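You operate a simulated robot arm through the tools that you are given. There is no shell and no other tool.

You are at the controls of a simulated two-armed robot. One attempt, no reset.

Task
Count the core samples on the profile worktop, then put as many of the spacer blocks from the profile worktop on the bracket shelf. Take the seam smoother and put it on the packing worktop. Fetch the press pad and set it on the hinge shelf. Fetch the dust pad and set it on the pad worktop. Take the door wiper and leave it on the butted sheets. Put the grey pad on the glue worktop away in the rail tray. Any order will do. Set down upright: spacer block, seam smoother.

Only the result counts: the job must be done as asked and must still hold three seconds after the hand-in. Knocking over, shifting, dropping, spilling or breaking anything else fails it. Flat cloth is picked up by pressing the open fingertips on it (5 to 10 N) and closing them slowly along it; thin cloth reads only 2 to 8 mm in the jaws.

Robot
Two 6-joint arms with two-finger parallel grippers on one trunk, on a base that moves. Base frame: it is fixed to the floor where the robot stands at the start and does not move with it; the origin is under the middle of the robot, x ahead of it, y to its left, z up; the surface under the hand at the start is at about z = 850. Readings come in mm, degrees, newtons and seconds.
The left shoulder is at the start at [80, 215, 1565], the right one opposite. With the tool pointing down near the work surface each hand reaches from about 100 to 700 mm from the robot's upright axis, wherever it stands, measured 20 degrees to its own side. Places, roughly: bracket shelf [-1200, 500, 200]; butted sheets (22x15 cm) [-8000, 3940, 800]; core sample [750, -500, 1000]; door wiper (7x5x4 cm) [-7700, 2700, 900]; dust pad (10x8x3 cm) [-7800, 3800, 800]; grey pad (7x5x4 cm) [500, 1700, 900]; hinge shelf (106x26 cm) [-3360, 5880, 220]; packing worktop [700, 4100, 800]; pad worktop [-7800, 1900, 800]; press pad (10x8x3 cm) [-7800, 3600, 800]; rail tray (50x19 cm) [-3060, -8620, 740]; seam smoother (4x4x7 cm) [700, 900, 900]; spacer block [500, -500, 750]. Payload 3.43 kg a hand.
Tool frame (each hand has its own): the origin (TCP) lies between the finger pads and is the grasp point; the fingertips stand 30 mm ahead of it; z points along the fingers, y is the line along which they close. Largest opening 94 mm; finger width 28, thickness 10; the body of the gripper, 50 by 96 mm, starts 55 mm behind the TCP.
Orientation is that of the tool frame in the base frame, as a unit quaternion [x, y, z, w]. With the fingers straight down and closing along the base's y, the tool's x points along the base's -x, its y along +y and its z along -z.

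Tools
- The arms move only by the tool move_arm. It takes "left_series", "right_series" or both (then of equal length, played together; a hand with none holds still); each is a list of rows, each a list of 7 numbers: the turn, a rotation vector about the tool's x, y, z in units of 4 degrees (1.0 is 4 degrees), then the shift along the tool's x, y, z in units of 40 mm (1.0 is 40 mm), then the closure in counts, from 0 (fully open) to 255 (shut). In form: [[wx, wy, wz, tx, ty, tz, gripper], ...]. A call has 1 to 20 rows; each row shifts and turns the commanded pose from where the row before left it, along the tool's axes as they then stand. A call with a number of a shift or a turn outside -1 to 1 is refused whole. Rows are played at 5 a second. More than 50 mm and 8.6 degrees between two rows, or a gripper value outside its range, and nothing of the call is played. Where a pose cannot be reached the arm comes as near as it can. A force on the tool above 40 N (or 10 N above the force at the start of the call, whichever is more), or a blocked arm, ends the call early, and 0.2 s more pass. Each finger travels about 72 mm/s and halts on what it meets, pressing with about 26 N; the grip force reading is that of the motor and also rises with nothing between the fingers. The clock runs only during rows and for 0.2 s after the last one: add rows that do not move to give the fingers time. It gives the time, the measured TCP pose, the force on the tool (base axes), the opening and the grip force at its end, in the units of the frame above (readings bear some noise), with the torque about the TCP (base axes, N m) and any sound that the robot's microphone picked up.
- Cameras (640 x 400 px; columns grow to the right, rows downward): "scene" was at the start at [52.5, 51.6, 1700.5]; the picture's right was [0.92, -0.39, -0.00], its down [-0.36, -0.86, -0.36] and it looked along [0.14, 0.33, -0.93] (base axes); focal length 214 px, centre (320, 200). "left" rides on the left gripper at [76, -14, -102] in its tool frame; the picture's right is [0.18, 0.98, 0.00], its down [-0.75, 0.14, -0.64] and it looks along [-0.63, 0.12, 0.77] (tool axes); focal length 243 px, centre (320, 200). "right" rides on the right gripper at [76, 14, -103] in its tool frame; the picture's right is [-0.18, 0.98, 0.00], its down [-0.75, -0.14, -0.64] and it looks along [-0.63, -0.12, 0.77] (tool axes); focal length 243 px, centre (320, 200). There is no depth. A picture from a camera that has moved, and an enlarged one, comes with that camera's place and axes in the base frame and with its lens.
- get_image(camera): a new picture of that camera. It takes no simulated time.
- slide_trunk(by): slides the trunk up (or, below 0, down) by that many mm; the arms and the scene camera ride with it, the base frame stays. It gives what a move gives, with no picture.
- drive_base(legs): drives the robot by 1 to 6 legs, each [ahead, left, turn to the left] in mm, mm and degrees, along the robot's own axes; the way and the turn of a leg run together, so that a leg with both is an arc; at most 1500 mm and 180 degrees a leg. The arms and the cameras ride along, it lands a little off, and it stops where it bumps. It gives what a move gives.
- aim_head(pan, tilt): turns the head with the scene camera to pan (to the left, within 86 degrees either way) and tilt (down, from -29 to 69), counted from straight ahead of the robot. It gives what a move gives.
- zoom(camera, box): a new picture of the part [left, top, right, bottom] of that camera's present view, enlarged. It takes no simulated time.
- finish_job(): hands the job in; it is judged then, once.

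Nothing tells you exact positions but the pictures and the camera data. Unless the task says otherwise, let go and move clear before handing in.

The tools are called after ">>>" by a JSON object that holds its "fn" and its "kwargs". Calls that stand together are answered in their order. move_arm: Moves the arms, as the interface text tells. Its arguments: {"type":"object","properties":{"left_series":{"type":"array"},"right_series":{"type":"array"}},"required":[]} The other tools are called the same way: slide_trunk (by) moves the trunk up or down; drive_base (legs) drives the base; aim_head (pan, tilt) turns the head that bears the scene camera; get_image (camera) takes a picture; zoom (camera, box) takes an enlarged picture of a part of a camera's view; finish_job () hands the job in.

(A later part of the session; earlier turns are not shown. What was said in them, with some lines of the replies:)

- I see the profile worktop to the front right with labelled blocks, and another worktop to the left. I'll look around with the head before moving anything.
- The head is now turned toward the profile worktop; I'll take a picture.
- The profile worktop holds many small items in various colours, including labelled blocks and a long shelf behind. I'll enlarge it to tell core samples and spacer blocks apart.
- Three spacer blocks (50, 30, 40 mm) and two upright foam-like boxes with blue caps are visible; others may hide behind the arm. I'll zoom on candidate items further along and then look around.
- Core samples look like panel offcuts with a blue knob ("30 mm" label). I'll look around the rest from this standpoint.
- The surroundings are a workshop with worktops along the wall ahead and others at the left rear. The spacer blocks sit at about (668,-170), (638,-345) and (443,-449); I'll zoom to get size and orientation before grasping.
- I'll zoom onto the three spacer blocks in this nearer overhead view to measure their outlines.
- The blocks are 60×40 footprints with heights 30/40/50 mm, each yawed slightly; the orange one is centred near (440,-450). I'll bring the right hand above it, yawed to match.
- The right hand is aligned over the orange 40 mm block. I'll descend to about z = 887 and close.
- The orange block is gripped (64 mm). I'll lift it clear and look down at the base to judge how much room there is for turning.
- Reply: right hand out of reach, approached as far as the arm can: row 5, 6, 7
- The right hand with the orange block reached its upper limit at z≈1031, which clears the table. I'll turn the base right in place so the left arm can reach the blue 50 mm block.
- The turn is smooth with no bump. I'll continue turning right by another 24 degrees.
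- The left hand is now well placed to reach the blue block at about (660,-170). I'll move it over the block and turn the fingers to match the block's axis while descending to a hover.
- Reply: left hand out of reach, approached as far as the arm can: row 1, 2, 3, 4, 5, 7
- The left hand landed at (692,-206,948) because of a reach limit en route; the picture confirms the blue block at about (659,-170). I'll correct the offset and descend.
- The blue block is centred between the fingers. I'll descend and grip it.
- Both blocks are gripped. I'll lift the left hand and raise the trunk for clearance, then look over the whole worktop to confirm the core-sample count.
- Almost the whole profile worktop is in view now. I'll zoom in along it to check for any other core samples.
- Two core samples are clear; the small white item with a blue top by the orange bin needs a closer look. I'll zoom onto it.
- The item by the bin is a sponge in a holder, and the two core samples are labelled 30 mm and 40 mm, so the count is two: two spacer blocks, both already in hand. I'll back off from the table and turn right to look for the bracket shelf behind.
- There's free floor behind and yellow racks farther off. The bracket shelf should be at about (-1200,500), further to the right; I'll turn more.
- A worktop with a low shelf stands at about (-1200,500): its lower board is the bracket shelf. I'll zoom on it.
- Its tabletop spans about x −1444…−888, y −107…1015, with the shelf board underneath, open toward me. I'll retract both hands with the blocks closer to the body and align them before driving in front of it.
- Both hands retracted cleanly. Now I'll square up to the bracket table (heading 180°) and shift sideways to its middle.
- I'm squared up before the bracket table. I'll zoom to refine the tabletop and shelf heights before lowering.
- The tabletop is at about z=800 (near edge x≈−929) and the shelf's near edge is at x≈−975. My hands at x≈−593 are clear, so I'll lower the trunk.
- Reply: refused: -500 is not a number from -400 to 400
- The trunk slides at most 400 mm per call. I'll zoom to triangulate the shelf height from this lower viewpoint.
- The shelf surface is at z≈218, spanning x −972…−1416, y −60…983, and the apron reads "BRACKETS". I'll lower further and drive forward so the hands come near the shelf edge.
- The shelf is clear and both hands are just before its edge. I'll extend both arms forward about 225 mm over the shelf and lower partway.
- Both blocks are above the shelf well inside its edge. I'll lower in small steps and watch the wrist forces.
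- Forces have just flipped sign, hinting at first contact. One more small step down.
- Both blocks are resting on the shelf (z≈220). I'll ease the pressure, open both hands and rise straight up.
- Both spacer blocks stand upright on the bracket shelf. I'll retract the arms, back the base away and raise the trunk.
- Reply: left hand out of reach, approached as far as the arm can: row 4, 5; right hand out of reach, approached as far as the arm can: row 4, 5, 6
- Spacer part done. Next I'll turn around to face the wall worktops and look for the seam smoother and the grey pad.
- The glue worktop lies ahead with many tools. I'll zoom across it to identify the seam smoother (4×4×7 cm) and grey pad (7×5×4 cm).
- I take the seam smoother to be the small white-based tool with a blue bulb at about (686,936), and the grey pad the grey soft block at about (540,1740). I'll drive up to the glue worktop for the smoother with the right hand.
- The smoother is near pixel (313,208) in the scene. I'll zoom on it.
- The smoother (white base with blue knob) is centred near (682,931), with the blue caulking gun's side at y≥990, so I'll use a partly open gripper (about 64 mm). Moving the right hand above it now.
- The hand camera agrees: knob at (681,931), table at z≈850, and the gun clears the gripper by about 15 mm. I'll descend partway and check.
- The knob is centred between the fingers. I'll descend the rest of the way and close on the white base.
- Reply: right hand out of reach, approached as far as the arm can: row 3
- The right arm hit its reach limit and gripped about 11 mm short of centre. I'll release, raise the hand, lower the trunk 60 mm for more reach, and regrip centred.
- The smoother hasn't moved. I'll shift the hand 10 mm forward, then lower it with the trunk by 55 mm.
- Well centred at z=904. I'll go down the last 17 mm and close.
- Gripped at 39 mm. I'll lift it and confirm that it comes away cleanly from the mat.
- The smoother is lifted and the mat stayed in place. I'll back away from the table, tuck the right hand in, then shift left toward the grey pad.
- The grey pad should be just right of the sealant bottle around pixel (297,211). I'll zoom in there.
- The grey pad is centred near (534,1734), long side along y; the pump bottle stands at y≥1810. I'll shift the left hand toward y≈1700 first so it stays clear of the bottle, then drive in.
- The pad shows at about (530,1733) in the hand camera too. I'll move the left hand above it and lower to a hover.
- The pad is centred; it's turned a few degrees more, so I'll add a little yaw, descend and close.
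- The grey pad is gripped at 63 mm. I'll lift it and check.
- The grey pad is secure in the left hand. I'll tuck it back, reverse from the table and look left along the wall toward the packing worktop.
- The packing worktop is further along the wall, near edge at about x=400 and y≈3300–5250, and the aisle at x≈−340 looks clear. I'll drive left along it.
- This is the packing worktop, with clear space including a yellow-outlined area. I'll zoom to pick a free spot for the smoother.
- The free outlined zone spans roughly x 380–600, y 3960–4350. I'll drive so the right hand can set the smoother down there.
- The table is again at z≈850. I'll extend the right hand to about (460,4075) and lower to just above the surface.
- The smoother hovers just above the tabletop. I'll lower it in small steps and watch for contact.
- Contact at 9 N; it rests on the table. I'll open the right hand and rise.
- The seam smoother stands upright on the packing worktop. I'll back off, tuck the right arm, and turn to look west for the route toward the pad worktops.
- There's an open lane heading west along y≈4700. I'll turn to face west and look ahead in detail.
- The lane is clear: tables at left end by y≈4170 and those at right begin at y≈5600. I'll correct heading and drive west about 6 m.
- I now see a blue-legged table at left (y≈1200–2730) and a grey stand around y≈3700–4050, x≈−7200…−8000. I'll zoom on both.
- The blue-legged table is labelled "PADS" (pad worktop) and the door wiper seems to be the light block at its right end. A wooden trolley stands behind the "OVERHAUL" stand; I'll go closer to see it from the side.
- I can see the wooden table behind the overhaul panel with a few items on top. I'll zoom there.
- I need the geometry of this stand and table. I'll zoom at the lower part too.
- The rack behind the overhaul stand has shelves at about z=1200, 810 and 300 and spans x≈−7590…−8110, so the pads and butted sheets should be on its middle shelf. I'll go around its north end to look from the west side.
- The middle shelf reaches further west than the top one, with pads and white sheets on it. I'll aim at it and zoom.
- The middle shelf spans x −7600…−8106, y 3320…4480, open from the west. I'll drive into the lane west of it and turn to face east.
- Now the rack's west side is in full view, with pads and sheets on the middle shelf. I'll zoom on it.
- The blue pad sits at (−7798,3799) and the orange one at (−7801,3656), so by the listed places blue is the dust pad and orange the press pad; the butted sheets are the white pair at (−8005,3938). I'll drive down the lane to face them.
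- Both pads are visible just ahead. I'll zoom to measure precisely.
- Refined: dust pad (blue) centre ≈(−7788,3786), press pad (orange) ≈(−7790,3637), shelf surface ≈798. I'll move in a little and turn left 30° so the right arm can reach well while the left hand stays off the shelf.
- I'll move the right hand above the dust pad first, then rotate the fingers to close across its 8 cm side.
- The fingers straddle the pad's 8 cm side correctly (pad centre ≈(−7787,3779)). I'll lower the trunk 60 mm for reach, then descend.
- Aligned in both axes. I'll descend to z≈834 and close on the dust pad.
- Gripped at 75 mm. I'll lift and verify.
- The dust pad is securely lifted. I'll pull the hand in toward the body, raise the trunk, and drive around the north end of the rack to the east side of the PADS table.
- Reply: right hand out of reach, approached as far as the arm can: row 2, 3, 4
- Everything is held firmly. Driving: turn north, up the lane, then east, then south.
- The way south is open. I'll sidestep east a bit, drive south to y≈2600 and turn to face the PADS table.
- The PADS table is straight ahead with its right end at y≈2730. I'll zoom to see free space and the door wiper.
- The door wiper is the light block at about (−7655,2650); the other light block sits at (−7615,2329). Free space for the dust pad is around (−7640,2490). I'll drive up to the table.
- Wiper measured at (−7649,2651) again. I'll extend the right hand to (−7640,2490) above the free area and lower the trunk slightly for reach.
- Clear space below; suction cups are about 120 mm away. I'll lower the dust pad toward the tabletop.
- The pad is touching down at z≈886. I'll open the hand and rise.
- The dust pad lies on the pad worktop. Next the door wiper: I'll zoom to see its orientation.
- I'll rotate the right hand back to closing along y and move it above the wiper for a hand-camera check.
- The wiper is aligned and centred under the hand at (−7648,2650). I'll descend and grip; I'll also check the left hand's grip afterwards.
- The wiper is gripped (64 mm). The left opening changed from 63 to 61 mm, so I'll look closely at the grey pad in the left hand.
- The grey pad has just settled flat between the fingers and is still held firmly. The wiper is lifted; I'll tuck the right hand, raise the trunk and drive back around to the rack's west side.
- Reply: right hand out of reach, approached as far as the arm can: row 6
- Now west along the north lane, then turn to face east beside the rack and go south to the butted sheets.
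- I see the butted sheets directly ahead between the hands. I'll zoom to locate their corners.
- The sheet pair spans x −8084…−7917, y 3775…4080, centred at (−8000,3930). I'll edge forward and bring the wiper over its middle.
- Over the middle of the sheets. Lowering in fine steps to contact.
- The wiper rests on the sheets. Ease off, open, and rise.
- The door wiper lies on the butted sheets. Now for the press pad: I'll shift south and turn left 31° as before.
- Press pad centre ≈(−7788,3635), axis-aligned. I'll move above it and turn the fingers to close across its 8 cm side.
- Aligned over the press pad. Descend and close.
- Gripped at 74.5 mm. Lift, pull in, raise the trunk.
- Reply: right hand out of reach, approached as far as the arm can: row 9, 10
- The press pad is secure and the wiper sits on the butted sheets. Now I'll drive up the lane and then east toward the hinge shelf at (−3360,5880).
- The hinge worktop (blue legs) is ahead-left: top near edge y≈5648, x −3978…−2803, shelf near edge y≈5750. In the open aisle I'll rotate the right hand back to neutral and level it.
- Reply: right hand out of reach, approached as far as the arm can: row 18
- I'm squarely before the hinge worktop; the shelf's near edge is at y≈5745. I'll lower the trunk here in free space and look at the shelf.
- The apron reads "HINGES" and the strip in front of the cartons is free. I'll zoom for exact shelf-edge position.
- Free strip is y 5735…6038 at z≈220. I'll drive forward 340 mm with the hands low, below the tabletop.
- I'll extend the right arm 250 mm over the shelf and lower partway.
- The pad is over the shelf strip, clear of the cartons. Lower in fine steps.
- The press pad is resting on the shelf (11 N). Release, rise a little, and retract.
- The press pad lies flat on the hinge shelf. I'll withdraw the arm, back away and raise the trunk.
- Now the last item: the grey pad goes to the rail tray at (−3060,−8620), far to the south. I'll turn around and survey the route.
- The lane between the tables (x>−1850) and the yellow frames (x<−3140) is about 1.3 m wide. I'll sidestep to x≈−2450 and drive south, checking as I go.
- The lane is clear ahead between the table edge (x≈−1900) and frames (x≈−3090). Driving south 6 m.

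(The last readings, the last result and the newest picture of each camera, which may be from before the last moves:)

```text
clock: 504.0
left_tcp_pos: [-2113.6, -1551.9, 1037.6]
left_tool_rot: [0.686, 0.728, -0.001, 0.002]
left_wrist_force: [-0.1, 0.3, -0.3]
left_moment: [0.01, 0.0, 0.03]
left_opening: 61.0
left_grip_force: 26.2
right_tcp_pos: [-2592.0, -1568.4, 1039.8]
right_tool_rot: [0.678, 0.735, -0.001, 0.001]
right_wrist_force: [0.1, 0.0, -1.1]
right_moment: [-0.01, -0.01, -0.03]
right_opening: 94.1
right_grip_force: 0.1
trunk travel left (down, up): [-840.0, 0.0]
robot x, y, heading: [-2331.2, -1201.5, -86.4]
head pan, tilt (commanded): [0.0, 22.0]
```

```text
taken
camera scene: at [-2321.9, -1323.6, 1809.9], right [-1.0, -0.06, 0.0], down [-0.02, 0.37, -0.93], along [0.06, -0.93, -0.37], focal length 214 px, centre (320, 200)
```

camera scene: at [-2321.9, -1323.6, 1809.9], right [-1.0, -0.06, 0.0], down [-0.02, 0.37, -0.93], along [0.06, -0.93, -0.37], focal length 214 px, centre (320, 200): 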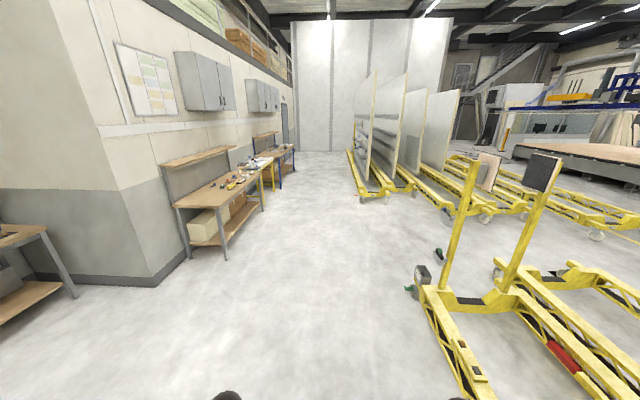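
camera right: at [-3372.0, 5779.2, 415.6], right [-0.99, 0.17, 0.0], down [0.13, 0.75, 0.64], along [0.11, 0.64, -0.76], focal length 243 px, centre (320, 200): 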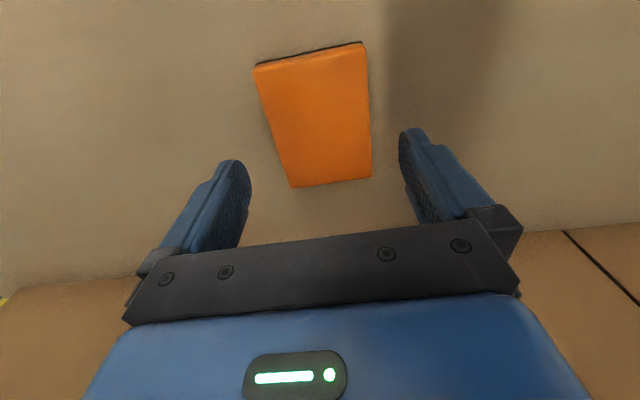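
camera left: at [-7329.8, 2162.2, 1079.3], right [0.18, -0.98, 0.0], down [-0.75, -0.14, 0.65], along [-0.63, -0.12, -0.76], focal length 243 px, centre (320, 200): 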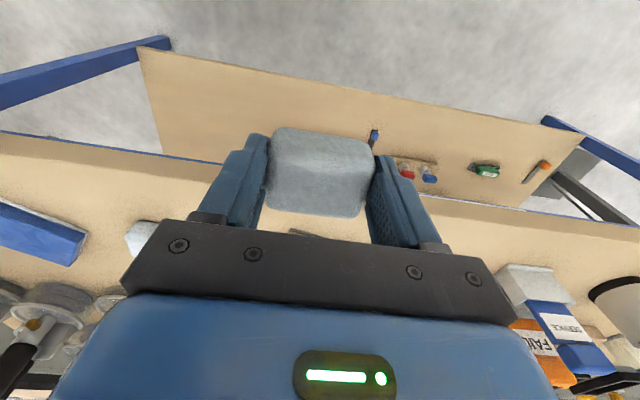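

I'll straighten the heading, move to x≈−2130 and continue south toward the tall panel racks.

>>> {"fn": "drive_base", "kwargs": {"legs": [[0, 200, -3.6], [1400, 0, 0], [1400, 0, 0], [1400, 0, 0]]}}

>>> {"fn": "aim_head", "kwargs": {"pan": -15, "tilt": 25}}

>>> {"fn": "get_image", "kwargs": {"camera": "scene"}}

```text
clock: 525.4
left_tcp_pos: [-1911.2, -5765.7, 1037.3]
left_tool_rot: [0.706, 0.709, 0.0, 0.001]
left_wrist_force: [-0.2, -0.6, -1.1]
left_moment: [-0.02, -0.02, 0.03]
left_opening: 60.9
left_grip_force: 25.8
right_tcp_pos: [-2389.9, -5755.6, 1041.2]
right_tool_rot: [0.699, 0.715, -0.001, 0.002]
right_wrist_force: [0.6, 0.4, 0.4]
right_moment: [0.02, 0.04, 0.0]
right_opening: 93.9
right_grip_force: 0.0
trunk travel left (down, up): [-840.0, 0.0]
robot x, y, heading: [-2110.1, -5405.2, -89.8]
head pan, tilt (commanded): [0.0, 22.0]
```

```text
clock: 526.2
left_tcp_pos: [-1910.4, -5766.7, 1036.3]
left_tool_rot: [0.705, 0.709, 0.0, 0.002]
left_wrist_force: [-0.2, 0.4, -0.6]
left_moment: [-0.02, 0.0, -0.01]
left_opening: 61.1
left_grip_force: 25.7
right_tcp_pos: [-2389.7, -5755.8, 1040.3]
right_tool_rot: [0.698, 0.716, -0.002, 0.001]
right_wrist_force: [0.5, -0.4, 0.9]
right_moment: [0.04, 0.03, 0.01]
right_opening: 93.7
right_grip_force: 0.1
trunk travel left (down, up): [-840.0, 0.0]
robot x, y, heading: [-2112.0, -5402.9, -89.7]
head pan, tilt (commanded): [-15.0, 25.0]
```

```text
taken
camera scene: at [-2130.3, -5523.5, 1805.0], right [-0.97, 0.25, 0.0], down [0.11, 0.41, -0.91], along [-0.23, -0.88, -0.42], focal length 214 px, centre (320, 200)
```

scene: 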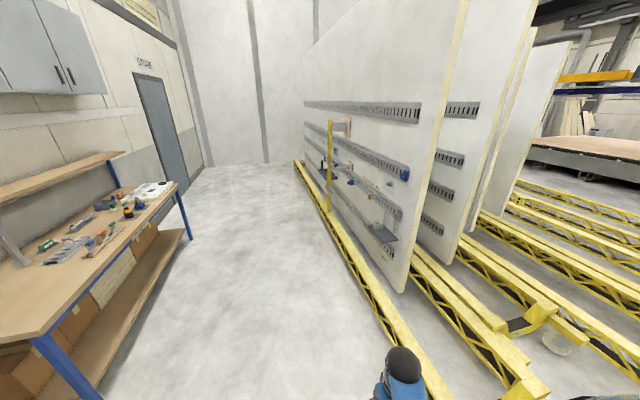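

The rail tray should appear near pixel (327,175), on the first panel rack. I'll zoom there.

>>> {"fn": "zoom", "kwargs": {"camera": "scene", "box": [290, 100, 420, 280]}}

>>> {"fn": "zoom", "kwargs": {"camera": "scene", "box": [300, 120, 370, 210]}}

```text
2.22 times, centred on (355, 190) of scene
camera zoom: at [-2130.3, -5523.5, 1805.0], right [-0.97, 0.25, 0.0], down [0.11, 0.41, -0.91], along [-0.23, -0.88, -0.42], focal length 477 px, centre (242, 222)
```

zoom: 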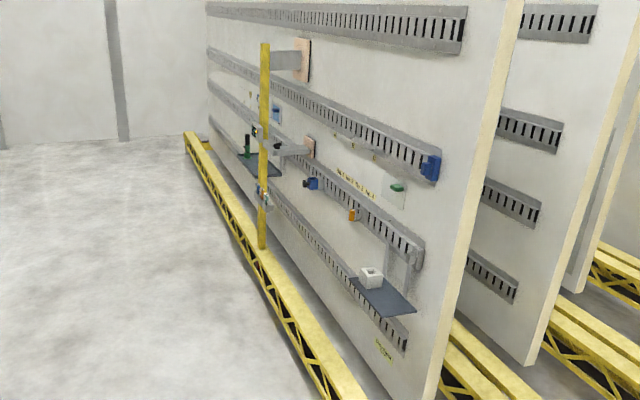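

```text
4.44 times, centred on (335, 165) of scene
camera zoom: at [-2130.3, -5523.5, 1805.0], right [-0.97, 0.25, 0.0], down [0.11, 0.41, -0.91], along [-0.23, -0.88, -0.42], focal length 953 px, centre (253, 356)
```

zoom: 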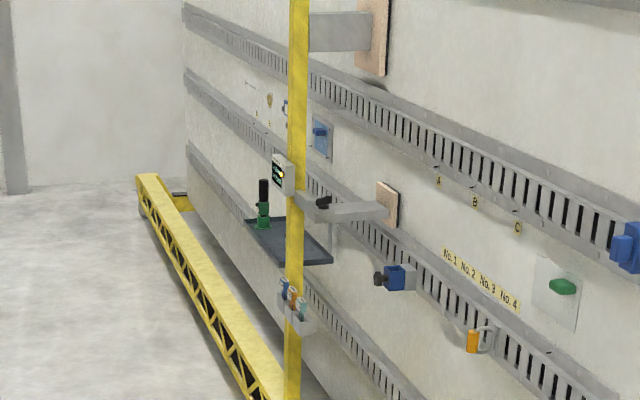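

The tray at the target spot is the dark one hung on the first panel's rail, behind the yellow post, with a green bottle on it. I'll drive level with it and turn to face it.

>>> {"fn": "drive_base", "kwargs": {"legs": [[1000, 0, -0.3], [1000, 0, 0], [1000, 0, 0], [0, 0, -90]]}}

>>> {"fn": "aim_head", "kwargs": {"pan": 0, "tilt": 40}}

>>> {"fn": "get_image", "kwargs": {"camera": "scene"}}

```text
clock: 544.9
left_tcp_pos: [-2515.2, -8596.2, 1036.9]
left_tool_rot: [1.0, -0.026, -0.001, 0.001]
left_wrist_force: [-0.8, -0.2, -0.6]
left_moment: [0.01, -0.02, -0.02]
left_opening: 61.1
left_grip_force: 26.4
right_tcp_pos: [-2476.9, -8118.2, 1039.7]
right_tool_rot: [1.0, -0.015, -0.001, 0.0]
right_wrist_force: [0.7, -0.4, 0.4]
right_moment: [-0.02, 0.01, -0.04]
right_opening: 94.1
right_grip_force: 0.0
trunk travel left (down, up): [-840.0, 0.0]
robot x, y, heading: [-2143.1, -8422.7, 177.2]
head pan, tilt (commanded): [-15.0, 25.0]
```

```text
clock: 545.7
left_tcp_pos: [-2514.0, -8596.3, 1036.8]
left_tool_rot: [1.0, -0.027, -0.002, 0.001]
left_wrist_force: [-0.1, -0.1, -0.1]
left_moment: [0.02, -0.03, 0.0]
left_opening: 61.1
left_grip_force: 25.9
right_tcp_pos: [-2476.6, -8119.0, 1040.6]
right_tool_rot: [1.0, -0.016, -0.002, 0.0]
right_wrist_force: [0.1, 0.6, 0.0]
right_moment: [0.03, 0.04, -0.01]
right_opening: 94.0
right_grip_force: 0.0
trunk travel left (down, up): [-840.0, 0.0]
robot x, y, heading: [-2138.7, -8417.6, 177.1]
head pan, tilt (commanded): [0.0, 40.0]
```

```text
taken
camera scene: at [-2256.6, -8413.6, 1781.7], right [0.05, 1.0, 0.0], down [0.64, -0.03, -0.77], along [-0.77, 0.04, -0.64], focal length 214 px, centre (320, 200)
```

scene: 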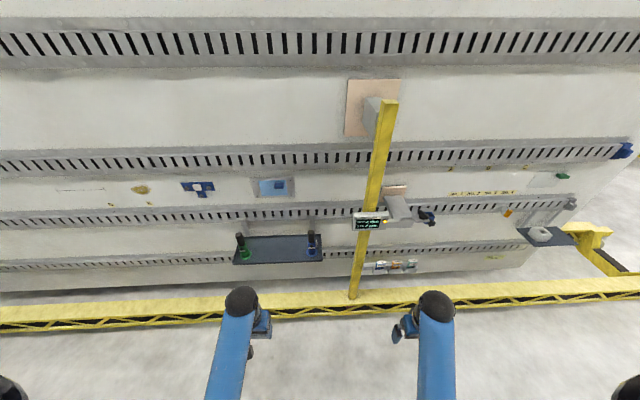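

The rail tray is in view with a tool at each end and a free middle. I'll zoom in on it.

>>> {"fn": "zoom", "kwargs": {"camera": "scene", "box": [215, 215, 345, 300]}}

>>> {"fn": "zoom", "kwargs": {"camera": "scene", "box": [300, 80, 450, 310]}}

```text
4.71 times, centred on (280, 258) of scene
camera zoom: at [-2256.6, -8413.6, 1781.7], right [0.05, 1.0, 0.0], down [0.64, -0.03, -0.77], along [-0.77, 0.04, -0.64], focal length 1009 px, centre (508, -71)
```

zoom: 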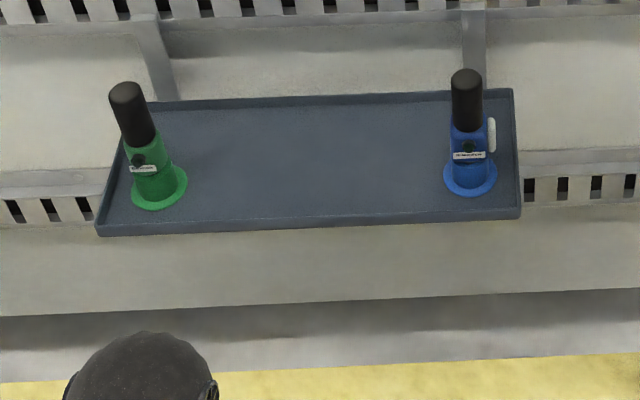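

```text
1.74 times, centred on (375, 195) of scene
camera zoom: at [-2256.6, -8413.6, 1781.7], right [0.05, 1.0, 0.0], down [0.64, -0.03, -0.77], along [-0.77, 0.04, -0.64], focal length 373 px, centre (224, 209)
```

zoom: 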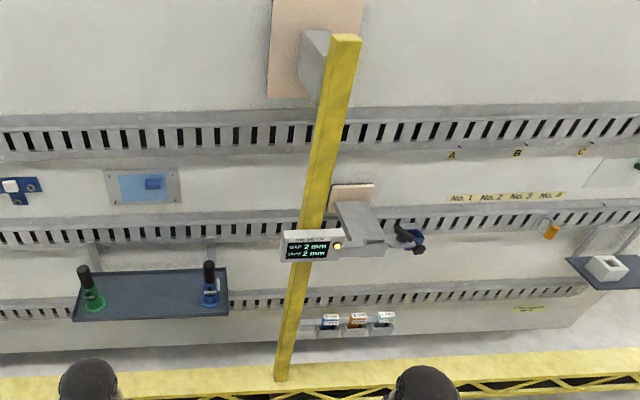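

Tray spans x −2950…−3145, y −8850…−8363; its free middle is around (−3040,−8613). I'll drive closer, keeping clear of the yellow post at (−2970,−8145).

>>> {"fn": "drive_base", "kwargs": {"legs": [[0, 0, 2.9], [200, 0, 0]]}}

>>> {"fn": "get_image", "kwargs": {"camera": "scene"}}

```text
clock: 547.7
left_tcp_pos: [-2701.1, -8615.0, 1037.9]
left_tool_rot: [1.0, -0.002, -0.004, 0.002]
left_wrist_force: [-1.0, -0.8, -1.3]
left_moment: [-0.01, -0.02, 0.01]
left_opening: 60.8
left_grip_force: 26.4
right_tcp_pos: [-2685.9, -8136.5, 1041.2]
right_tool_rot: [1.0, 0.009, -0.005, 0.0]
right_wrist_force: [0.9, 0.5, -0.1]
right_moment: [0.0, 0.05, -0.02]
right_opening: 94.2
right_grip_force: 0.1
trunk travel left (down, up): [-840.0, 0.0]
robot x, y, heading: [-2341.2, -8419.8, 179.8]
head pan, tilt (commanded): [0.0, 40.0]
```

```text
taken
camera scene: at [-2448.7, -8419.5, 1782.2], right [0.0, 1.0, 0.0], down [0.64, 0.0, -0.77], along [-0.77, 0.0, -0.64], focal length 214 px, centre (320, 200)
```

scene: 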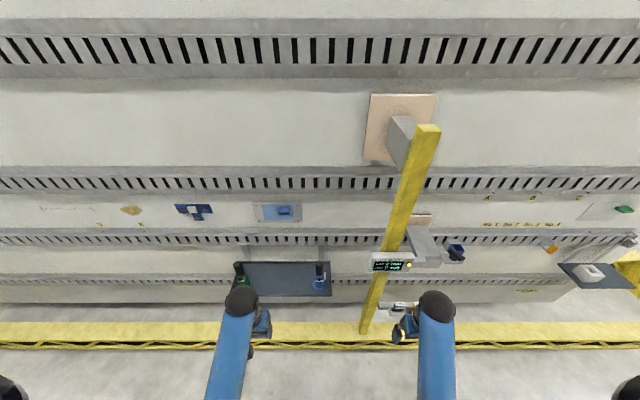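

The post and gauge stay about 100 mm ahead of the right hand, so I'll pull that hand back and down first, then edge forward and lower the trunk.

>>> {"fn": "move_arm", "kwargs": {"right_series": [[0, 0, 0, 0, 0, 0.8, 0], [0, 0, 0, 0, 0, 0.8, 0], [0, 0, 0, 0.7, 0, 0.2, 0], [0, 0, 0, 0.7, 0, 0.2, 0], [0, 0, 0, 0.7, 0, 0, 0]]}}

>>> {"fn": "drive_base", "kwargs": {"legs": [[105, 0, 0.2]]}}

>>> {"fn": "slide_trunk", "kwargs": {"by": -160}}

>>> {"fn": "get_image", "kwargs": {"camera": "left"}}

>>> {"fn": "get_image", "kwargs": {"camera": "scene"}}

```text
clock: 548.9
left_tcp_pos: [-2703.9, -8613.8, 1037.2]
left_tool_rot: [1.0, -0.002, -0.002, 0.001]
left_wrist_force: [0.3, 0.6, 0.7]
left_moment: [0.0, -0.03, -0.02]
left_opening: 61.0
left_grip_force: 26.1
right_tcp_pos: [-2605.3, -8135.4, 958.7]
right_tool_rot: [1.0, 0.008, -0.003, -0.001]
right_wrist_force: [-0.3, 0.6, -0.2]
right_moment: [-0.01, 0.03, -0.02]
right_opening: 94.0
right_grip_force: 0.1
trunk travel left (down, up): [-840.0, 0.0]
robot x, y, heading: [-2337.4, -8420.1, 179.9]
head pan, tilt (commanded): [0.0, 40.0]
```

```text
clock: 550.0
left_tcp_pos: [-2800.4, -8615.9, 1040.0]
left_tool_rot: [1.0, 0.001, -0.004, 0.0]
left_wrist_force: [1.0, 1.0, -0.4]
left_moment: [0.02, 0.05, 0.02]
left_opening: 60.8
left_grip_force: 26.1
right_tcp_pos: [-2704.7, -8135.5, 960.6]
right_tool_rot: [1.0, 0.011, -0.005, 0.0]
right_wrist_force: [0.1, -0.1, 0.4]
right_moment: [0.02, 0.03, -0.03]
right_opening: 94.2
right_grip_force: 0.0
trunk travel left (down, up): [-840.0, 0.0]
robot x, y, heading: [-2444.5, -8420.7, -179.8]
head pan, tilt (commanded): [0.0, 40.0]
```

```text
clock: 551.9
left_tcp_pos: [-2806.8, -8615.7, 877.8]
left_tool_rot: [1.0, 0.001, -0.002, 0.001]
left_wrist_force: [0.1, -0.6, -1.4]
left_moment: [-0.03, -0.01, -0.02]
left_opening: 60.8
left_grip_force: 25.7
right_tcp_pos: [-2709.8, -8135.5, 798.5]
right_tool_rot: [1.0, 0.01, -0.001, 0.0]
right_wrist_force: [0.4, 0.9, -0.1]
right_moment: [0.0, -0.01, -0.01]
right_opening: 94.1
right_grip_force: 0.1
trunk travel left (down, up): [-680.0, 160.0]
robot x, y, heading: [-2439.2, -8420.0, -179.8]
head pan, tilt (commanded): [0.0, 40.0]
```

```text
taken
camera left: at [-2730.0, -8600.9, 979.1], right [0.19, -0.98, 0.0], down [-0.75, -0.14, 0.64], along [-0.63, -0.12, -0.76], focal length 243 px, centre (320, 200)
```

left: 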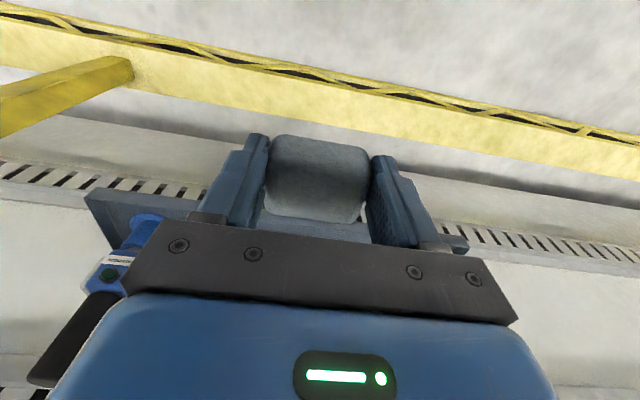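

```text
taken
camera scene: at [-2558.3, -8419.8, 1621.7], right [0.0, 1.0, 0.0], down [0.64, 0.0, -0.77], along [-0.77, 0.0, -0.64], focal length 214 px, centre (320, 200)
```

scene: 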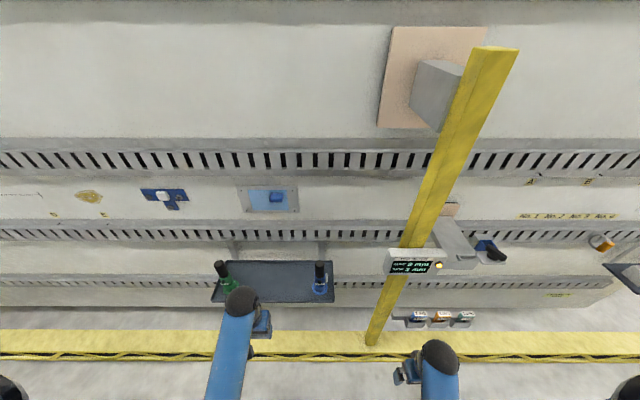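

Tray position confirmed (lip z≈750). I'll extend the left hand 233 mm over the tray's middle.

>>> {"fn": "move_arm", "kwargs": {"left_series": [[0, 0, 0, -0.73, 0, 0, 255], [0, 0, 0, -0.73, 0, 0, 255], [0, 0, 0, -0.73, 0, 0, 255], [0, 0, 0, -0.73, 0, 0, 255], [0, 0, 0, -0.73, 0, 0, 255], [0, 0, 0, -0.73, 0, 0, 255], [0, 0, 0, -0.73, 0, 0, 255], [0, 0, 0, -0.73, 0, 0, 255], [0, 0, 0, 0, 0, 0, 255]]}}

>>> {"fn": "get_image", "kwargs": {"camera": "left"}}

>>> {"fn": "get_image", "kwargs": {"camera": "scene"}}

```text
clock: 553.9
left_tcp_pos: [-3040.5, -8618.8, 877.6]
left_tool_rot: [1.0, 0.001, -0.001, 0.001]
left_wrist_force: [0.3, -0.5, -0.7]
left_moment: [-0.01, 0.01, -0.02]
left_opening: 60.7
left_grip_force: 25.7
right_tcp_pos: [-2711.2, -8135.9, 799.5]
right_tool_rot: [1.0, 0.01, 0.0, 0.001]
right_wrist_force: [0.5, 0.0, 1.2]
right_moment: [-0.04, -0.01, 0.02]
right_opening: 93.9
right_grip_force: 0.1
trunk travel left (down, up): [-680.0, 160.0]
robot x, y, heading: [-2442.9, -8422.0, -179.8]
head pan, tilt (commanded): [0.0, 40.0]
```

```text
taken
camera left: at [-2965.1, -8602.4, 979.6], right [0.19, -0.98, 0.0], down [-0.75, -0.14, 0.64], along [-0.63, -0.12, -0.76], focal length 243 px, centre (320, 200)
```

left: 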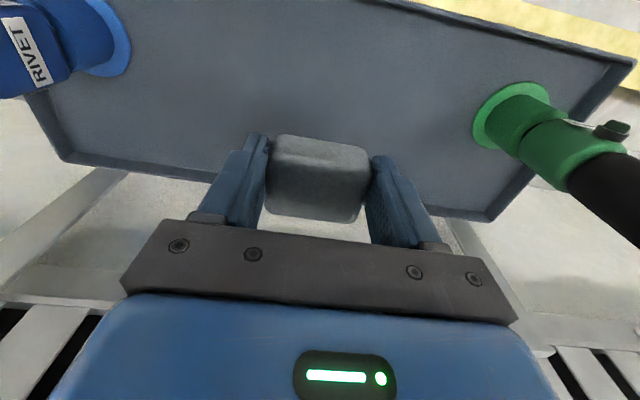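

```text
taken
camera scene: at [-2558.5, -8419.9, 1621.7], right [0.0, 1.0, 0.0], down [0.64, 0.0, -0.77], along [-0.77, 0.0, -0.64], focal length 214 px, centre (320, 200)
```

scene: 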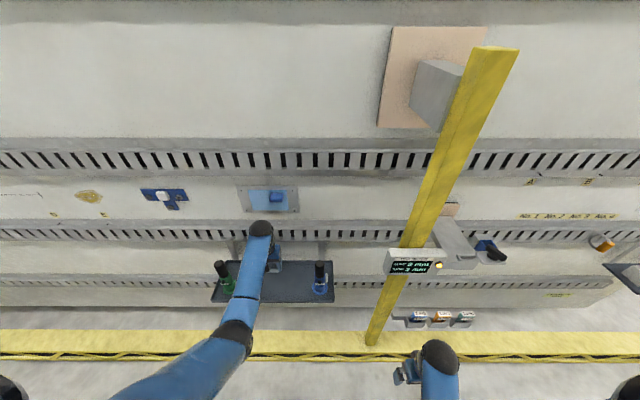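

The pad is over the tray's centre, between the two riveters. I'll lower to just above the tray floor.

>>> {"fn": "move_arm", "kwargs": {"left_series": [[0, 0, 0, 0, 0, 0.5, 255], [0, 0, 0, 0, 0, 0.6, 255], [0, 0, 0, 0, 0, 0.5, 255], [0, 0, 0, 0, 0, 0.4, 255], [0, 0, 0, 0, 0, 0, 255]]}}

>>> {"fn": "get_image", "kwargs": {"camera": "left"}}

```text
clock: 555.1
left_tcp_pos: [-3040.8, -8615.3, 796.9]
left_tool_rot: [1.0, 0.002, -0.001, 0.002]
left_wrist_force: [-0.8, -0.1, -0.4]
left_moment: [0.01, -0.03, 0.0]
left_opening: 60.8
left_grip_force: 26.1
right_tcp_pos: [-2708.8, -8135.9, 799.1]
right_tool_rot: [1.0, 0.011, -0.001, 0.0]
right_wrist_force: [-0.4, 0.0, -0.2]
right_moment: [0.01, 0.03, -0.02]
right_opening: 94.1
right_grip_force: 0.0
trunk travel left (down, up): [-680.0, 160.0]
robot x, y, heading: [-2444.0, -8419.7, -179.8]
head pan, tilt (commanded): [0.0, 40.0]
```

```text
taken
camera left: at [-2964.1, -8601.0, 898.1], right [0.19, -0.98, 0.0], down [-0.75, -0.14, 0.64], along [-0.63, -0.12, -0.77], focal length 243 px, centre (320, 200)
```

left: 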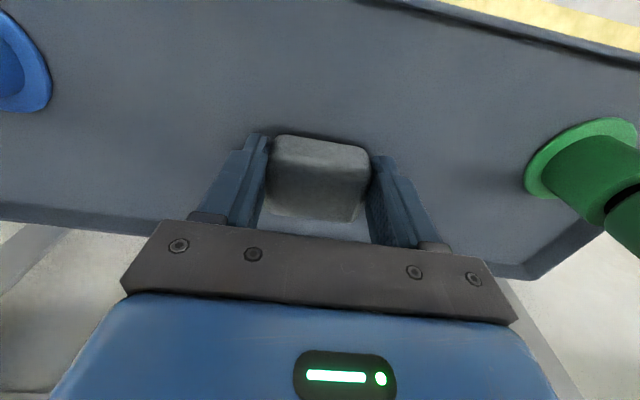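

Close to the tray floor now. Fine steps down until contact.

>>> {"fn": "move_arm", "kwargs": {"left_series": [[0, 0, 0, 0, 0, 0.12, 255], [0, 0, 0, 0, 0, 0.1, 255], [0, 0, 0, 0, 0, 0.06, 255], [0, 0, 0, 0, 0, 0, 255]]}}

>>> {"fn": "move_arm", "kwargs": {"left_series": [[0, 0, 0, 0, 0, 0.06, 255], [0, 0, 0, 0, 0, 0, 255]]}}

```text
clock: 556.1
left_tcp_pos: [-3039.3, -8616.1, 785.6]
left_tool_rot: [1.0, 0.001, -0.001, 0.002]
left_wrist_force: [0.3, 0.4, -0.9]
left_moment: [0.03, 0.01, 0.0]
left_opening: 60.8
left_grip_force: 26.3
right_tcp_pos: [-2710.5, -8136.3, 798.8]
right_tool_rot: [1.0, 0.011, -0.001, -0.001]
right_wrist_force: [-0.5, -0.8, 0.2]
right_moment: [-0.01, -0.03, -0.03]
right_opening: 93.9
right_grip_force: 0.0
trunk travel left (down, up): [-680.0, 160.0]
robot x, y, heading: [-2443.4, -8423.0, -179.9]
head pan, tilt (commanded): [0.0, 40.0]
```

```text
clock: 556.7
left_tcp_pos: [-3040.7, -8616.0, 783.6]
left_tool_rot: [1.0, 0.001, -0.002, 0.001]
left_wrist_force: [0.0, 0.0, 4.3]
left_moment: [0.06, 0.14, 0.0]
left_opening: 61.1
left_grip_force: 25.7
right_tcp_pos: [-2709.8, -8136.0, 798.9]
right_tool_rot: [1.0, 0.01, -0.001, -0.001]
right_wrist_force: [-0.4, -1.1, 0.6]
right_moment: [-0.01, 0.0, 0.01]
right_opening: 94.1
right_grip_force: 0.1
trunk travel left (down, up): [-680.0, 160.0]
robot x, y, heading: [-2443.9, -8420.9, -179.9]
head pan, tilt (commanded): [0.0, 40.0]
```

Contact (4 N). I'll open the left hand and rise straight up.

>>> {"fn": "move_arm", "kwargs": {"left_series": [[0, 0, 0, 0, 0, 0, 200], [0, 0, 0, 0, 0, 0, 100], [0, 0, 0, 0, 0, 0, 30], [0, 0, 0, 0, 0, 0, 0], [0, 0, 0, 0, 0, 0, 0], [0, 0, 0, 0, 0, -0.4, 0], [0, 0, 0, 0, 0, -0.7, 0], [0, 0, 0, 0, 0, -0.7, 0], [0, 0, 0, 0, 0, -0.6, 0]]}}

>>> {"fn": "get_image", "kwargs": {"camera": "left"}}

```text
clock: 558.7
left_tcp_pos: [-3040.2, -8615.1, 879.3]
left_tool_rot: [1.0, 0.001, -0.001, 0.001]
left_wrist_force: [0.7, 0.7, -0.4]
left_moment: [-0.01, 0.02, 0.03]
left_opening: 94.0
left_grip_force: 0.1
right_tcp_pos: [-2709.4, -8135.6, 799.0]
right_tool_rot: [1.0, 0.011, -0.001, 0.001]
right_wrist_force: [-0.1, 0.6, -0.1]
right_moment: [-0.04, -0.01, -0.01]
right_opening: 94.3
right_grip_force: 0.1
trunk travel left (down, up): [-680.0, 160.0]
robot x, y, heading: [-2445.2, -8419.5, -179.8]
head pan, tilt (commanded): [0.0, 40.0]
```

```text
taken
camera left: at [-2963.5, -8600.0, 979.7], right [0.18, -0.98, 0.0], down [-0.75, -0.14, 0.64], along [-0.63, -0.12, -0.77], focal length 243 px, centre (320, 200)
```

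left: 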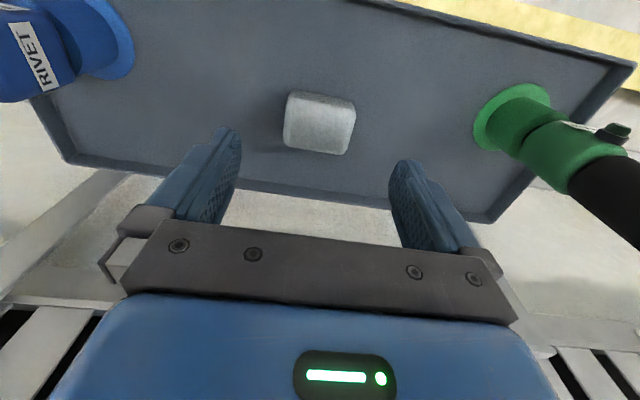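

The grey pad lies in the rail tray. I'll withdraw, back away and raise the trunk.

>>> {"fn": "move_arm", "kwargs": {"left_series": [[0, 0, 0, 0.73, 0, 0, 0], [0, 0, 0, 0.73, 0, 0, 0], [0, 0, 0, 0.73, 0, 0, 0], [0, 0, 0, 0.73, 0, 0, 0], [0, 0, 0, 0.73, 0, 0, 0], [0, 0, 0, 0.73, 0, 0, 0], [0, 0, 0, 0.73, 0, 0, 0]]}}

>>> {"fn": "drive_base", "kwargs": {"legs": [[-350, 0, 0]]}}

>>> {"fn": "slide_trunk", "kwargs": {"by": 160}}

>>> {"fn": "get_image", "kwargs": {"camera": "scene"}}

```text
clock: 560.3
left_tcp_pos: [-2835.8, -8617.9, 880.5]
left_tool_rot: [1.0, 0.0, -0.002, 0.0]
left_wrist_force: [-0.5, 0.3, 0.1]
left_moment: [0.0, 0.04, -0.02]
left_opening: 94.1
left_grip_force: 0.0
right_tcp_pos: [-2710.0, -8136.0, 799.6]
right_tool_rot: [1.0, 0.01, -0.002, 0.0]
right_wrist_force: [0.6, -0.2, 0.2]
right_moment: [0.02, 0.01, 0.01]
right_opening: 93.9
right_grip_force: 0.0
trunk travel left (down, up): [-680.0, 160.0]
robot x, y, heading: [-2446.5, -8421.9, -179.8]
head pan, tilt (commanded): [0.0, 40.0]
```

```text
clock: 562.6
left_tcp_pos: [-2479.7, -8617.8, 878.9]
left_tool_rot: [1.0, 0.002, -0.001, 0.001]
left_wrist_force: [-0.1, 0.0, -0.1]
left_moment: [-0.01, -0.02, -0.03]
left_opening: 94.0
left_grip_force: 0.1
right_tcp_pos: [-2355.8, -8134.3, 798.1]
right_tool_rot: [1.0, 0.012, -0.001, 0.0]
right_wrist_force: [0.9, -0.3, 0.0]
right_moment: [0.02, 0.01, 0.01]
right_opening: 94.1
right_grip_force: 0.0
trunk travel left (down, up): [-680.0, 160.0]
robot x, y, heading: [-2086.9, -8418.7, -179.2]
head pan, tilt (commanded): [0.0, 40.0]
```

```text
clock: 564.4
left_tcp_pos: [-2478.8, -8617.0, 1040.6]
left_tool_rot: [1.0, 0.002, -0.001, 0.0]
left_wrist_force: [-0.1, 0.2, 0.6]
left_moment: [-0.02, -0.01, 0.01]
left_opening: 93.7
left_grip_force: 0.1
right_tcp_pos: [-2354.1, -8135.1, 958.1]
right_tool_rot: [1.0, 0.013, -0.001, 0.0]
right_wrist_force: [-0.4, -0.3, 0.2]
right_moment: [-0.01, 0.01, -0.03]
right_opening: 93.8
right_grip_force: 0.1
trunk travel left (down, up): [-840.0, 0.0]
robot x, y, heading: [-2086.5, -8419.5, -179.5]
head pan, tilt (commanded): [0.0, 40.0]
```

```text
taken
camera scene: at [-2202.5, -8418.5, 1781.6], right [-0.01, 1.0, 0.0], down [0.64, 0.0, -0.77], along [-0.77, -0.01, -0.64], focal length 214 px, centre (320, 200)
```

scene: 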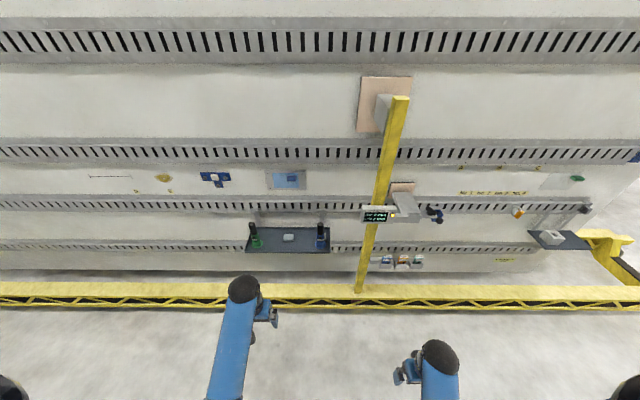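

All items are placed. Before handing in, I'll double-check the core-sample count by viewing the profile worktop from its far (south) end; driving back north.

>>> {"fn": "drive_base", "kwargs": {"legs": [[0, 0, -90.5], [1500, 0, 0], [1500, 0, 0], [1500, 0, 0], [1500, 0, 0]]}}

>>> {"fn": "aim_head", "kwargs": {"pan": -45, "tilt": 20}}

>>> {"fn": "get_image", "kwargs": {"camera": "scene"}}

```text
clock: 596.9
left_tcp_pos: [-2194.9, -1986.4, 1040.9]
left_tool_rot: [-0.702, 0.712, 0.002, 0.001]
left_wrist_force: [-0.3, 0.2, -0.2]
left_moment: [0.0, -0.01, 0.0]
left_opening: 94.2
left_grip_force: 0.0
right_tcp_pos: [-1715.5, -2120.8, 959.1]
right_tool_rot: [0.709, -0.706, -0.001, -0.001]
right_wrist_force: [0.1, -0.5, -0.6]
right_moment: [-0.03, -0.02, 0.0]
right_opening: 94.1
right_grip_force: 0.1
trunk travel left (down, up): [-840.0, 0.0]
robot x, y, heading: [-2002.9, -2383.8, 89.4]
head pan, tilt (commanded): [0.0, 40.0]
```

```text
clock: 598.0
left_tcp_pos: [-2195.2, -1987.4, 1039.9]
left_tool_rot: [-0.702, 0.712, 0.001, 0.0]
left_wrist_force: [-0.5, -0.1, 0.0]
left_moment: [0.0, -0.04, 0.03]
left_opening: 94.0
left_grip_force: 0.1
right_tcp_pos: [-1714.8, -2119.4, 959.6]
right_tool_rot: [0.709, -0.705, -0.002, -0.001]
right_wrist_force: [0.4, 0.6, 0.5]
right_moment: [0.0, -0.03, 0.0]
right_opening: 94.2
right_grip_force: 0.1
trunk travel left (down, up): [-840.0, 0.0]
robot x, y, heading: [-2006.1, -2382.2, 89.3]
head pan, tilt (commanded): [-45.0, 20.0]
```

```text
taken
camera scene: at [-1935.9, -2286.6, 1813.0], right [0.7, -0.72, 0.0], down [-0.25, -0.24, -0.94], along [0.67, 0.66, -0.34], focal length 214 px, centre (320, 200)
```

scene: 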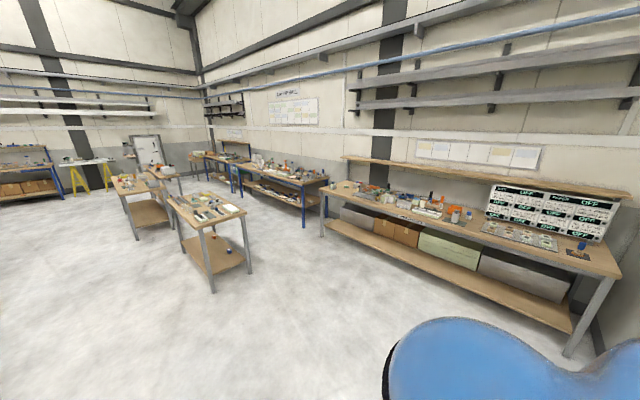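

>>> {"fn": "zoom", "kwargs": {"camera": "scene", "box": [310, 150, 490, 250]}}

>>> {"fn": "zoom", "kwargs": {"camera": "scene", "box": [440, 160, 640, 290]}}

>>> {"fn": "zoom", "kwargs": {"camera": "scene", "box": [160, 180, 260, 290]}}

```text
3.56 times, centred on (400, 200) of scene
camera zoom: at [-1935.9, -2286.6, 1813.0], right [0.7, -0.72, 0.0], down [-0.25, -0.24, -0.94], along [0.67, 0.66, -0.34], focal length 763 px, centre (36, 200)
```

zoom: 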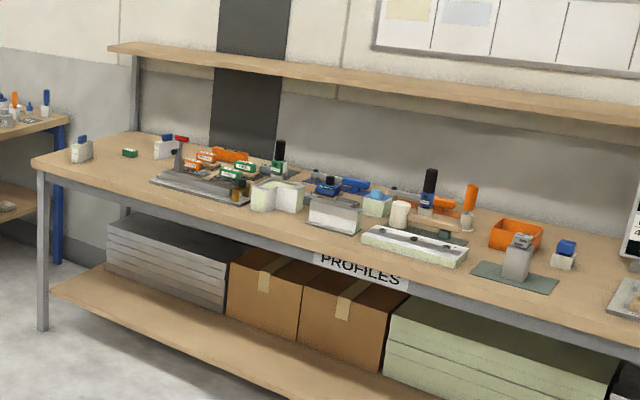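

```text
3.08 times, centred on (540, 225) of scene
camera zoom: at [-1935.9, -2286.6, 1813.0], right [0.7, -0.72, 0.0], down [-0.25, -0.24, -0.94], along [0.67, 0.66, -0.34], focal length 660 px, centre (-357, 123)
```

zoom: 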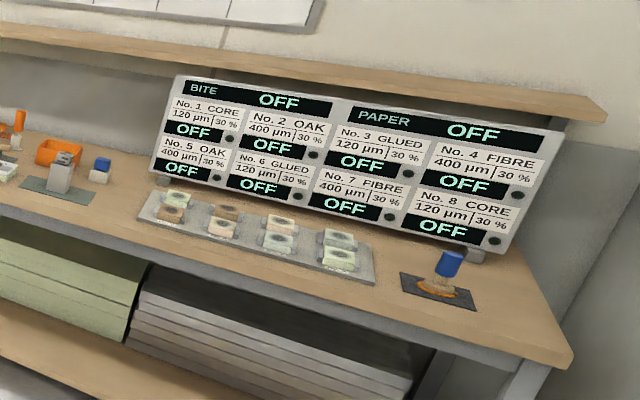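

```text
3.64 times, centred on (210, 235) of scene
camera zoom: at [-1935.9, -2286.6, 1813.0], right [0.7, -0.72, 0.0], down [-0.25, -0.24, -0.94], along [0.67, 0.66, -0.34], focal length 780 px, centre (720, 73)
```

zoom: 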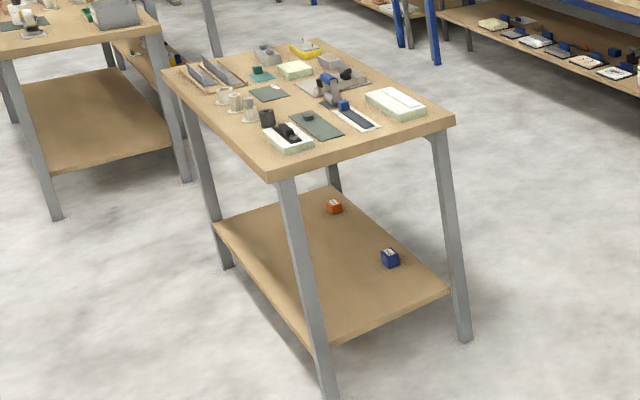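

I've confirmed the count: two core samples on the profile worktop, with both spacer blocks upright on the bracket shelf. The smoother, both pads, the wiper and the grey pad are in place, and both hands are empty and clear. Handing in.

>>> {"fn": "finish_job", "kwargs": {}}

```text
The job is handed in.
```

I finished all seven parts and handed the job in. No verdict has come back, so this is what I saw in the pictures.

| Part | What I did |
|---|---|
| Core samples | Counted two on the profile worktop, labelled 30 mm and 40 mm. I could not see behind the display board at the far end. |
| Spacer blocks | Put two, the 40 mm and the 50 mm, on the bracket shelf, standing upright. |
| Seam smoother | Set it upright on the packing worktop. |
| Press pad | Took this to be the orange pad and put it on the hinge shelf. |
| Dust pad | Took this to be the blue pad and put it on the pad worktop. |
| Door wiper | Left it on the butted sheets. |
| Grey pad | Put it in the rail tray, between the two tools already there. |

- **Look-alikes:** I matched the two pads and the door wiper to your listed positions. A second, similar light block was on the pad worktop, and I left it there.
- **Nothing else disturbed:** The base never reported a bump, and I saw nothing else knocked or moved. Both hands were empty and clear at hand-in.
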